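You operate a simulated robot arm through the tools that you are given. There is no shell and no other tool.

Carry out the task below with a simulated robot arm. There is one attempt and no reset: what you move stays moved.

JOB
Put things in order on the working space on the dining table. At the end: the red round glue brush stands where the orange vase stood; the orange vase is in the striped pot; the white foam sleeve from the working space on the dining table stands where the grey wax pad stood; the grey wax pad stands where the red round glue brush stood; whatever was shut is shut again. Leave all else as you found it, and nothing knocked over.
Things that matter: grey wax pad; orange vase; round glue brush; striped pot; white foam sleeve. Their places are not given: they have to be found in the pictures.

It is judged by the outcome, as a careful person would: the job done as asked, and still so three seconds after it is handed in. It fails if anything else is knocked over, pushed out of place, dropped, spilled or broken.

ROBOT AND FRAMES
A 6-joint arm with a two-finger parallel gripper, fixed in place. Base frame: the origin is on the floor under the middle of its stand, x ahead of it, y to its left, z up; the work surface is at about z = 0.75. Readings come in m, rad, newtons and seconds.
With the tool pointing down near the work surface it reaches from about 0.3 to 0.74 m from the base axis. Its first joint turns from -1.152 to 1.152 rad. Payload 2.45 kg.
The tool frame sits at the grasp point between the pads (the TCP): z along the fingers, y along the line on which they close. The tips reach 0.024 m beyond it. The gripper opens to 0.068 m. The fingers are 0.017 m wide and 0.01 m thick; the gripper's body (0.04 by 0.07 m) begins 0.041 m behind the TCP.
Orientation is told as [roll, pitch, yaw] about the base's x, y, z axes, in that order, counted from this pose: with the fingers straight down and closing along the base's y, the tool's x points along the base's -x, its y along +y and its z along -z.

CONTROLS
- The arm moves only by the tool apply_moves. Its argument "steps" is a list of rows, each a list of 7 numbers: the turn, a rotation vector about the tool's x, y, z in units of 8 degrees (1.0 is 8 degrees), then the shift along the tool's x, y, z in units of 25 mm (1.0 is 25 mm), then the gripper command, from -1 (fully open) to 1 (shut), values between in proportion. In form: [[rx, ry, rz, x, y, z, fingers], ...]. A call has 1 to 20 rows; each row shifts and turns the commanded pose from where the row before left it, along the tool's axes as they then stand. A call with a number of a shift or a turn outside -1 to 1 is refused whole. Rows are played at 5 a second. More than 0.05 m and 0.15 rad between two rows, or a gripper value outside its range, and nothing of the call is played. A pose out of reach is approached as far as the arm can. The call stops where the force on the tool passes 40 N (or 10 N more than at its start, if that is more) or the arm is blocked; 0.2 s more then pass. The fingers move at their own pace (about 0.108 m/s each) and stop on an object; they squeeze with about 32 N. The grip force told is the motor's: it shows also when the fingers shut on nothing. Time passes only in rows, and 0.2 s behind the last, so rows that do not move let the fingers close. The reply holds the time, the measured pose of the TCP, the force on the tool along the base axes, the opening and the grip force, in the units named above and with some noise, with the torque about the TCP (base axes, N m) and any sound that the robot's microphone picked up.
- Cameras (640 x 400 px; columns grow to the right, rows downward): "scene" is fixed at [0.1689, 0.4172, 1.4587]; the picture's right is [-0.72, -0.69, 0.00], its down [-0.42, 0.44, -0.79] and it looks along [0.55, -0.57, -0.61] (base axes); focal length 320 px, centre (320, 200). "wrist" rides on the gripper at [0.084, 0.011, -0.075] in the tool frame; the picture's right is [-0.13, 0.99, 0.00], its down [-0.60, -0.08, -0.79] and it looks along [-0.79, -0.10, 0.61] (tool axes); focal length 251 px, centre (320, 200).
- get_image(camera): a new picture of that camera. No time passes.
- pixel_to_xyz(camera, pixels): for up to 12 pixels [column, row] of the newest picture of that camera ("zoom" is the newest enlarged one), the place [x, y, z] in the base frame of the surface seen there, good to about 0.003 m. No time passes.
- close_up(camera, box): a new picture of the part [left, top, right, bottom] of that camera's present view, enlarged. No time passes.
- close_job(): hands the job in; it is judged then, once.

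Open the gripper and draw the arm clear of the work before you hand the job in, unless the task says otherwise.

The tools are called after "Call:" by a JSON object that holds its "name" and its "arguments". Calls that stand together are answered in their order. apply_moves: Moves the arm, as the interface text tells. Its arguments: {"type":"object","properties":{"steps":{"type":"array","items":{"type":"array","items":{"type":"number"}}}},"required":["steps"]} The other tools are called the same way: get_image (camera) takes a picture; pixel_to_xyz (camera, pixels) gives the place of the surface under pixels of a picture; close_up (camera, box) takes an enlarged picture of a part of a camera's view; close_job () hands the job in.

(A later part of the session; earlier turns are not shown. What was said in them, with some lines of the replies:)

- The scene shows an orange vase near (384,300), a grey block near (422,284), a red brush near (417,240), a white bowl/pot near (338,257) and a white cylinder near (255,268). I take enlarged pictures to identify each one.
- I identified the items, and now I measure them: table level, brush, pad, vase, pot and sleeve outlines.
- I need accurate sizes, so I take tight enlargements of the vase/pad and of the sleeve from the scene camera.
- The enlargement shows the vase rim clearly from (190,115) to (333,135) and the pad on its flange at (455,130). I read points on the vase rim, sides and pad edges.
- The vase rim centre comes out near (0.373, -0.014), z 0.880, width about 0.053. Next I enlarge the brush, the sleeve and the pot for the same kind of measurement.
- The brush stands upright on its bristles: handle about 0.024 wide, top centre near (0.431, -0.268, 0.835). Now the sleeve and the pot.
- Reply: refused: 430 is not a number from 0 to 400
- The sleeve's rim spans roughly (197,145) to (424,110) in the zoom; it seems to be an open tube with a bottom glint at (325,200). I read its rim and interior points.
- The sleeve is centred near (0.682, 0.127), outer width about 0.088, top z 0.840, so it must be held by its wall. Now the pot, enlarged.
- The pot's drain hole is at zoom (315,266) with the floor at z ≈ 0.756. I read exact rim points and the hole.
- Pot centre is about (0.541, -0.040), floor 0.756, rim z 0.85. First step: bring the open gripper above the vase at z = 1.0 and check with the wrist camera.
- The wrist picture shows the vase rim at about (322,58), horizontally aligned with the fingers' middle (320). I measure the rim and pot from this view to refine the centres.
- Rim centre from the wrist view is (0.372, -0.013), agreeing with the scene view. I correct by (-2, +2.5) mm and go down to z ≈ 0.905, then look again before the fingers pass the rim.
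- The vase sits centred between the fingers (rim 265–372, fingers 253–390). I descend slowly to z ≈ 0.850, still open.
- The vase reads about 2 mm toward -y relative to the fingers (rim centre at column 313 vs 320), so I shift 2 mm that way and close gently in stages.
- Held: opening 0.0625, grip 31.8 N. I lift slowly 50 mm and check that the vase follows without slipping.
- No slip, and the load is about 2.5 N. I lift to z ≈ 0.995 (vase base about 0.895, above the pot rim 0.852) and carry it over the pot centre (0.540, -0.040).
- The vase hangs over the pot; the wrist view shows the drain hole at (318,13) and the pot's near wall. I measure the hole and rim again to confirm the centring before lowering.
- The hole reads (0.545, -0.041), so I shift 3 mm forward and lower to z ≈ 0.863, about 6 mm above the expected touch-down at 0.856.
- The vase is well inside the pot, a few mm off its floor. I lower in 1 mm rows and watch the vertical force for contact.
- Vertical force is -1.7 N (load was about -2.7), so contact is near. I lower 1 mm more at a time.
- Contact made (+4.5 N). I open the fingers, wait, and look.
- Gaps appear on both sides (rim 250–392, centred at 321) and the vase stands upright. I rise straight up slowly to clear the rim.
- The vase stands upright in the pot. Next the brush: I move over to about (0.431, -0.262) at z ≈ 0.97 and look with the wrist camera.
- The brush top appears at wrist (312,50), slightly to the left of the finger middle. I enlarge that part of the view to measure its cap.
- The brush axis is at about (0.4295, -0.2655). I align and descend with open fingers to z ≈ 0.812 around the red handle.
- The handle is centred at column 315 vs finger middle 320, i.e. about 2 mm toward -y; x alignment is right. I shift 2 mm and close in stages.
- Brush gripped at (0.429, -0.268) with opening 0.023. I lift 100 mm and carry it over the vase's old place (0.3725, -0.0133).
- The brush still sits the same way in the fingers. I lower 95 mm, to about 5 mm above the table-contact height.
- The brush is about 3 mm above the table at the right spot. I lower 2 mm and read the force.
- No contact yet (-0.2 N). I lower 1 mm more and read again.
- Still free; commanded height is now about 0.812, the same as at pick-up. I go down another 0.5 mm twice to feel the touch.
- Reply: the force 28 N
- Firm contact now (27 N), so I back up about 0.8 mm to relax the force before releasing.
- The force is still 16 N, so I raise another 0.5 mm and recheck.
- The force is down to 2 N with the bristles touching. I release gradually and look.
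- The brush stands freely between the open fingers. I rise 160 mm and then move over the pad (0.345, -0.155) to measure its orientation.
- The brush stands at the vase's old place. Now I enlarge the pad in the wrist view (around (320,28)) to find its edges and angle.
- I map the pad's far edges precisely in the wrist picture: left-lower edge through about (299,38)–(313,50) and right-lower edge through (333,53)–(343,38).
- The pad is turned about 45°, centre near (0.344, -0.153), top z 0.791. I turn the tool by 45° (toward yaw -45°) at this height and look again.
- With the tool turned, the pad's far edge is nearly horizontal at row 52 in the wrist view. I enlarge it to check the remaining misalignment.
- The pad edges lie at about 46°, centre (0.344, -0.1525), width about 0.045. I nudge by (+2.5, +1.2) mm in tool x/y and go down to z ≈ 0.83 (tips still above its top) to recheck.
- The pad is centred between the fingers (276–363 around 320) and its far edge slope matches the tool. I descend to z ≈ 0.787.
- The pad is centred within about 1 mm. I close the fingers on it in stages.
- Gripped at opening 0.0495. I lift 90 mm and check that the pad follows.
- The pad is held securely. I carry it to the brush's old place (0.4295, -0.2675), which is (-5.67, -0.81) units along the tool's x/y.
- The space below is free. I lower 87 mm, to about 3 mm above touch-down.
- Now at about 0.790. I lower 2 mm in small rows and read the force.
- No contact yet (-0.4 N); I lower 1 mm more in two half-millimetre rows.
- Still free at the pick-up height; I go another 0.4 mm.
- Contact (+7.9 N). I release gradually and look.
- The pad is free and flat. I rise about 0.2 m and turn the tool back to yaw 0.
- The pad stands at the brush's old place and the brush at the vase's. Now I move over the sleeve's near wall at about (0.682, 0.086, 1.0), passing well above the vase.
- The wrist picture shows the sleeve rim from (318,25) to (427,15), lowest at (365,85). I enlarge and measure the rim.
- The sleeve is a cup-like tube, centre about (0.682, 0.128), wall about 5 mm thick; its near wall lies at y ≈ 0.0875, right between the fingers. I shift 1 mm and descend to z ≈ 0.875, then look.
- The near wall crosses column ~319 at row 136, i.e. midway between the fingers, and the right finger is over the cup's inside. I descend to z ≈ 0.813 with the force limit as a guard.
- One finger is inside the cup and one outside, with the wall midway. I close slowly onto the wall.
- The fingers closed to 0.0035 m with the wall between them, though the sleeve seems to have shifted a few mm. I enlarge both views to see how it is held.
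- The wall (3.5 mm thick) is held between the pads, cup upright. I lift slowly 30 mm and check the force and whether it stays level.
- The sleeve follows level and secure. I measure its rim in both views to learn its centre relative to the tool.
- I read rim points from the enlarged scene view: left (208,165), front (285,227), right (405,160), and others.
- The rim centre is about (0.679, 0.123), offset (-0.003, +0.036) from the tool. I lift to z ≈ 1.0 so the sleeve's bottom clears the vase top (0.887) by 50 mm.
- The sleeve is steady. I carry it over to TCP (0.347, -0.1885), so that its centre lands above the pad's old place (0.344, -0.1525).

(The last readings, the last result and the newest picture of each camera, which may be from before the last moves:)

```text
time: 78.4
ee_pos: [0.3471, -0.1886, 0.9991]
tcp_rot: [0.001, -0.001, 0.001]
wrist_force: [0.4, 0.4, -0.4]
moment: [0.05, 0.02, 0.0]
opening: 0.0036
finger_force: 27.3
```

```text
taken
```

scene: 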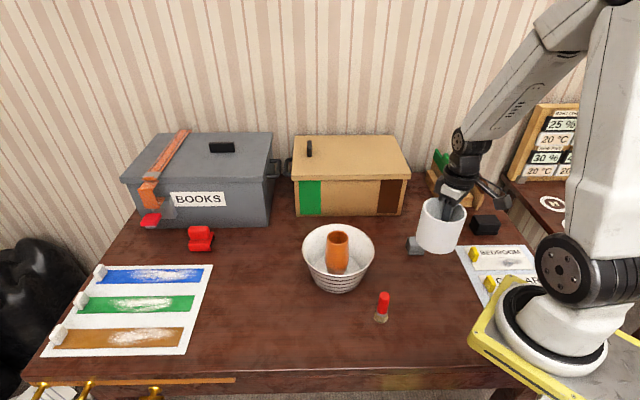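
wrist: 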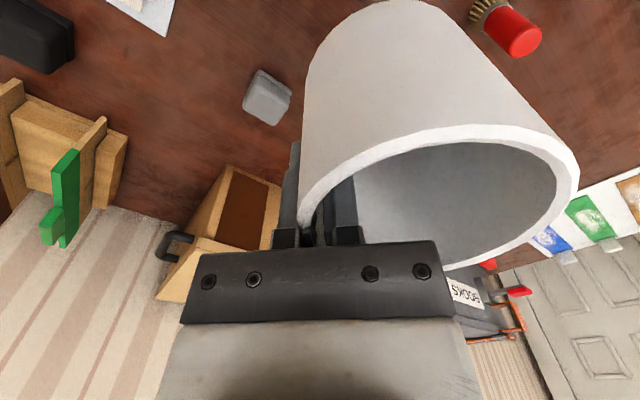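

The sleeve hangs over the pad's old place. I enlarge the scene there and measure the rim centre for fine adjustment before lowering.

Call:
{"name": "close_up", "arguments": {"camera": "scene", "box": [405, 190, 480, 260]}}

```text
5.71 times, centred on (442, 225) of scene
```

zoom: 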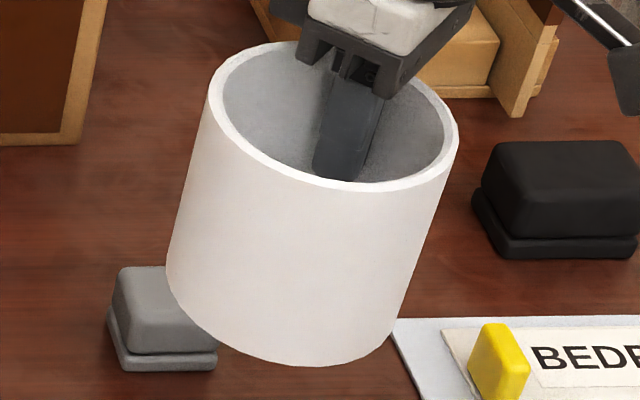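

I read rim points of the hanging sleeve in this enlargement.

Call:
{"name": "pixel_to_xyz", "arguments": {"camera": "zoom", "pixels": [[213, 95], [222, 70], [245, 53], [275, 45], [225, 125], [250, 150], [290, 172], [340, 186], [390, 184], [430, 167], [452, 140], [445, 105]]}}

```text
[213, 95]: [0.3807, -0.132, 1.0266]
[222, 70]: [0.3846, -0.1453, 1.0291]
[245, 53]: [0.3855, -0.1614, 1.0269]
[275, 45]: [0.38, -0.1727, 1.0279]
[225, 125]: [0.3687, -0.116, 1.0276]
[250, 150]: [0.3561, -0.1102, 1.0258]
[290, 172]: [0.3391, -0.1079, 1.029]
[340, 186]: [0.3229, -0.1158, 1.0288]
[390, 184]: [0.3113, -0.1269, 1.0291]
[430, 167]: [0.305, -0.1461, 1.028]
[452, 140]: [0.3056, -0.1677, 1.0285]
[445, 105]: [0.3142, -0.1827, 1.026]
```

The rim centre is at (0.3447, -0.151), so I shift 2 mm toward -y and lower 184 mm, to about 4 mm above touch-down.

Call:
{"name": "apply_moves", "arguments": {"steps": [[0, 0, 0, 0.02, -0.08, 0, 1], [0, 0, 0, 0, 0, 0.5, 1], [0, 0, 0, 0, 0, 0.9, 1], [0, 0, 0, 0, 0, 0.9, 1], [0, 0, 0, 0, 0, 0.9, 1], [0, 0, 0, 0, 0, 0.9, 1], [0, 0, 0, 0, 0, 0.9, 1], [0, 0, 0, 0, 0, 0.9, 1], [0, 0, 0, 0, 0, 0.8, 1], [0, 0, 0, 0, 0, 0.5, 1], [0, 0, 0, 0, 0, 0.16, 1], [0, 0, 0, 0, 0, 0, 1]]}}

Call:
{"name": "get_image", "arguments": {"camera": "wrist"}}

Call:
{"name": "close_up", "arguments": {"camera": "scene", "box": [370, 210, 470, 310]}}

```text
time: 81.0
ee_pos: [0.3481, -0.1907, 0.8176]
tcp_rot: [0.0, -0.001, 0.0]
wrist_force: [-0.2, 0.3, -0.7]
moment: [-0.01, -0.01, 0.04]
opening: 0.0035
finger_force: 26.8
```

```text
taken
```

wrist: 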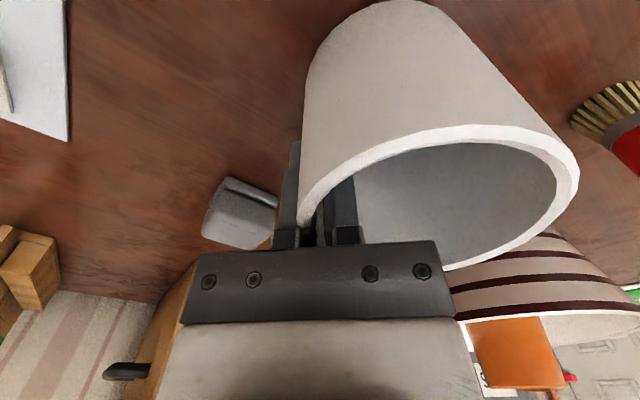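

```text
4.00 times, centred on (420, 260) of scene
```

zoom: 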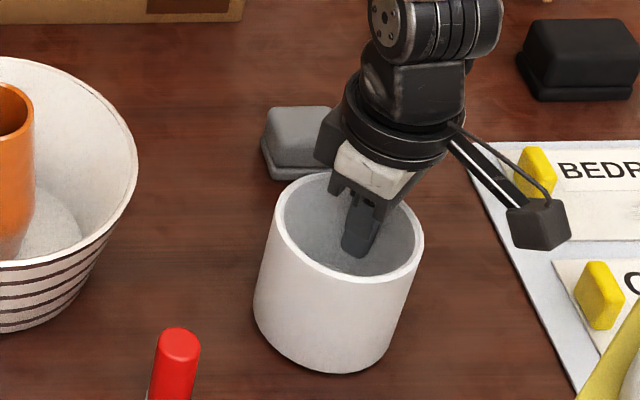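

Clear all round. I lower 3 mm in 1 mm rows and read the force.

Call:
{"name": "apply_moves", "arguments": {"steps": [[0, 0, 0, 0, 0, 0.04, 1], [0, 0, 0, 0, 0, 0.04, 1], [0, 0, 0, 0, 0, 0.04, 1], [0, 0, 0, 0, 0, 0, 1]]}}

```text
time: 82.0
ee_pos: [0.3462, -0.1902, 0.8125]
tcp_rot: [-0.001, 0.0, 0.0]
wrist_force: [0.5, 0.3, 0.0]
moment: [0.0, -0.01, -0.02]
opening: 0.0034
finger_force: 27.0
```

No clear contact yet; I go 1 mm lower in half-millimetre rows.

Call:
{"name": "apply_moves", "arguments": {"steps": [[0, 0, 0, 0, 0, 0.02, 1], [0, 0, 0, 0, 0, 0.02, 1], [0, 0, 0, 0, 0, 0, 1]]}}

```text
time: 82.8
ee_pos: [0.3467, -0.1906, 0.8136]
tcp_rot: [0.0, 0.0, 0.0]
wrist_force: [-0.3, -0.3, 0.3]
moment: [-0.01, 0.01, 0.04]
opening: 0.0036
finger_force: 27.0
```

Still nothing notable at 0.812; another 0.5 mm.

Call:
{"name": "apply_moves", "arguments": {"steps": [[0, 0, 0, 0, 0, 0.02, 1], [0, 0, 0, 0, 0, 0, 1]]}}

```text
time: 83.4
ee_pos: [0.3458, -0.1901, 0.8119]
tcp_rot: [0.002, 0.0, 0.0]
wrist_force: [-0.6, -1.5, -0.4]
moment: [0.04, 0.01, 0.0]
opening: 0.0037
finger_force: 27.0
```

The force stays near zero, so I lower another 0.5 mm.

Call:
{"name": "apply_moves", "arguments": {"steps": [[0, 0, 0, 0, 0, 0.02, 1], [0, 0, 0, 0, 0, 0, 1]]}}

```text
time: 84.0
ee_pos: [0.3472, -0.1891, 0.8121]
tcp_rot: [-0.001, -0.003, 0.001]
wrist_force: [-2.6, -1.6, 10.3]
moment: [0.17, 0.07, 0.01]
opening: 0.0034
finger_force: 27.1
```

Contact (+10 N). I back off 0.4 mm and release slowly.

Call:
{"name": "apply_moves", "arguments": {"steps": [[0, 0, 0, 0, 0, -0.016, 1], [0, 0, 0, 0, 0, 0, 0.85], [0, 0, 0, 0, 0, 0, 0.75], [0, 0, 0, 0, 0, 0, 0.6], [0, 0, 0, 0, 0, 0, 0.4], [0, 0, 0, 0, 0, 0, 0.2], [0, 0, 0, 0, 0, 0, 0.2]]}}

Call:
{"name": "get_image", "arguments": {"camera": "wrist"}}

Call:
{"name": "close_up", "arguments": {"camera": "scene", "box": [370, 210, 470, 310]}}

```text
time: 85.6
ee_pos: [0.3465, -0.1904, 0.813]
tcp_rot: [-0.001, -0.002, 0.0]
wrist_force: [-0.1, -0.1, 0.4]
moment: [-0.01, 0.03, 0.0]
opening: 0.0274
finger_force: 0.1
```

```text
taken
```

wrist: 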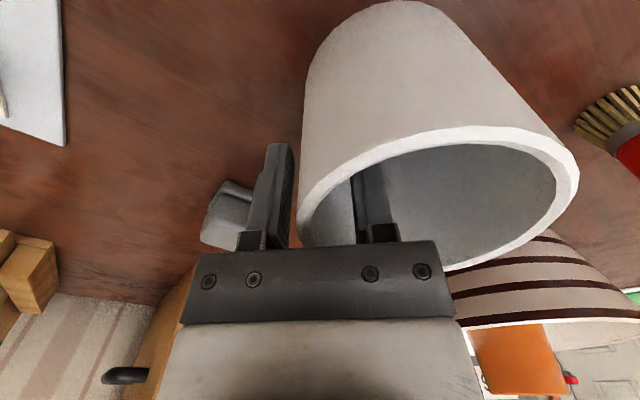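

```text
4.00 times, centred on (420, 260) of scene
```

zoom: 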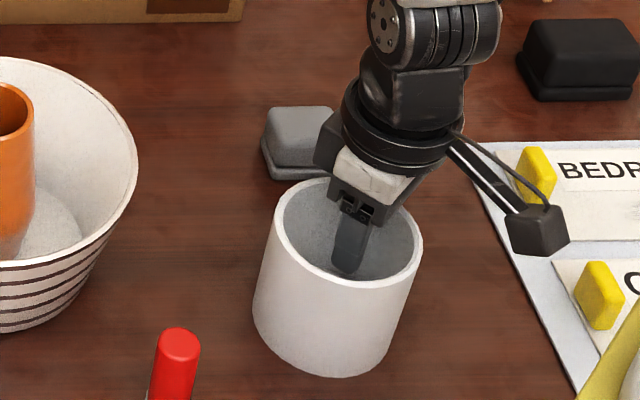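

The sleeve is released and stands upright with gaps on both sides of the wall. I open a bit more and rise straight up slowly.

Call:
{"name": "apply_moves", "arguments": {"steps": [[0, 0, 0, 0, 0, 0, -0.2], [0, 0, 0, 0, 0, 0, -0.4], [0, 0, 0, 0, 0, -0.3, -0.4], [0, 0, 0, 0, 0, -0.5, -0.4], [0, 0, 0, 0, 0, -0.7, -0.4], [0, 0, 0, 0, 0, -0.9, -0.4], [0, 0, 0, 0, 0, -1, -0.4], [0, 0, 0, 0, 0, -1, -0.4], [0, 0, 0, 0, 0, -1, -0.4], [0, 0, 0, 0, 0, -1, -1], [0, 0, 0, 0, 0, -1, -1], [0, 0, 0, 0, 0, 0, -1]]}}

Call:
{"name": "get_image", "arguments": {"camera": "scene"}}

Call:
{"name": "close_up", "arguments": {"camera": "scene", "box": [370, 210, 470, 340]}}

```text
time: 88.2
ee_pos: [0.3451, -0.1879, 0.9982]
tcp_rot: [0.0, 0.001, 0.001]
wrist_force: [-1.0, 0.6, -1.1]
moment: [0.0, -0.03, 0.03]
opening: 0.0678
finger_force: 0.1
```

```text
taken
```

scene: 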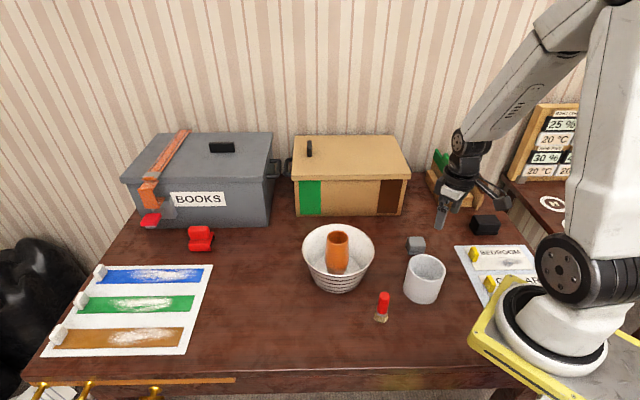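

```text
3.08 times, centred on (420, 275) of scene
```

zoom: 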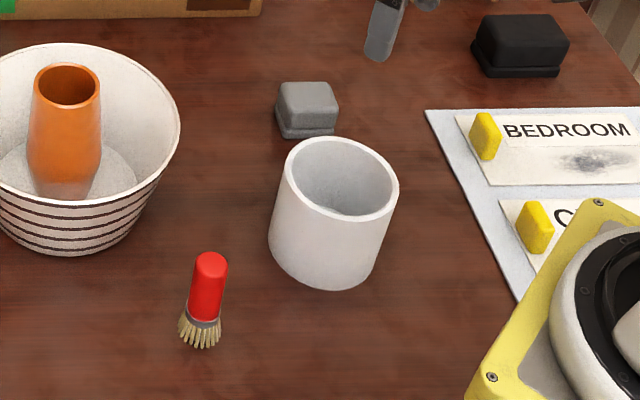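

All four items stand upright. I verify final positions of the sleeve rim, the pad and the brush with the enlarged view.

Call:
{"name": "pixel_to_xyz", "arguments": {"camera": "zoom", "pixels": [[289, 165], [396, 190], [345, 140], [340, 217], [310, 146], [365, 217], [307, 95], [285, 92], [330, 92], [308, 120], [210, 262], [200, 345]]}}

Call:
{"name": "get_image", "arguments": {"camera": "wrist"}}

```text
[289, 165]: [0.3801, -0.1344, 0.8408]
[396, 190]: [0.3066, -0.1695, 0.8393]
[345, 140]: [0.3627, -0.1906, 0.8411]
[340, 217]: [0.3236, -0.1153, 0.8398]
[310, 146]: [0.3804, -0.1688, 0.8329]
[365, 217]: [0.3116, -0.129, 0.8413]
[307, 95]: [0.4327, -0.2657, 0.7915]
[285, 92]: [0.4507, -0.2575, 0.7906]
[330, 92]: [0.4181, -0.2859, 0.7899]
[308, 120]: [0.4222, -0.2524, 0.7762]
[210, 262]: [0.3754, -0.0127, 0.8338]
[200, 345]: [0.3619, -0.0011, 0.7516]
```

```text
taken
```

wrist: 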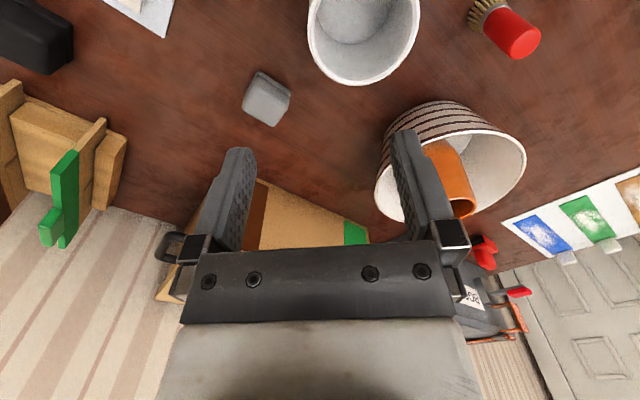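

Sleeve centre (0.343, -0.1525), pad centre (0.431, -0.267) and brush (0.374, -0.013) match their targets within 1–2 mm. I draw the open gripper up and away toward the start pose.

Call:
{"name": "apply_moves", "arguments": {"steps": [[0, 0, 0, 0, 0, -0.8, -1], [0, 0, 0, -0.484, 0, -0.85, -1], [0, 0, 0, -0.484, 0, -0.85, -1], [0, 0, 0, -0.484, 0, -0.85, -1], [0, 0, 0, -0.484, 0, -0.85, -1], [0, 0, 0, -0.484, 0, -0.85, -1], [0, 0, 0, -0.484, 0, -0.85, -1], [0, 0, 0, -0.484, 0, -0.85, -1], [0, 0, 0, -0.484, 0, 0, -1], [0, 0, 0, 0, 0, 0, -1], [0, 0, 0, 0, 0, 0, -1]]}}

Call:
{"name": "get_image", "arguments": {"camera": "scene"}}

Call:
{"name": "close_up", "arguments": {"camera": "scene", "box": [290, 200, 450, 340]}}

```text
time: 90.6
ee_pos: [0.4427, -0.1902, 1.1658]
tcp_rot: [0.001, 0.0, -0.001]
wrist_force: [0.6, 0.1, -0.3]
moment: [-0.03, -0.05, 0.02]
opening: 0.068
finger_force: 0.1
```

```text
taken
```

scene: 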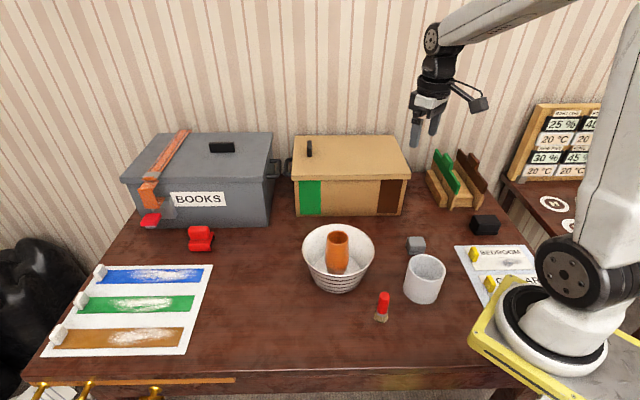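

```text
2.86 times, centred on (370, 270) of scene
```

zoom: 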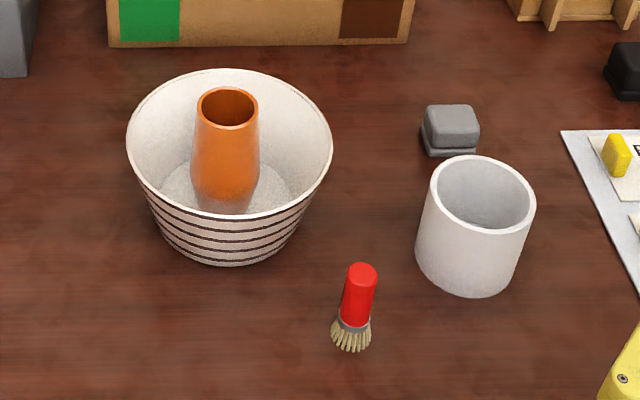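

The pictures show the vase upright in the striped pot, the brush at the vase's place, the pad at the brush's place, the sleeve at the pad's place, and everything else unchanged with both boxes shut. The arm is clear and open, so I hand the job in.

Call:
{"name": "close_job", "arguments": {}}

```text
The job is handed in.
```

The job is done and handed in. All four items were upright and in their places in the last picture I took before handing in:

- **Orange vase:** it stands in the middle of the striped pot.
- **Red round glue brush:** it stands on its bristles where the vase was, within about 3 mm.
- **Grey wax pad:** it stands where the brush was, within about 3 mm.
- **White foam sleeve:** it stands where the pad was, within about 1 mm. I took this to be the white open-topped cylinder, the only likely match on the table.

I did not need to open anything, and both lidded boxes are still shut. Nothing else was moved or knocked over. The gripper is open and the arm is back near its starting pose, clear of the table.
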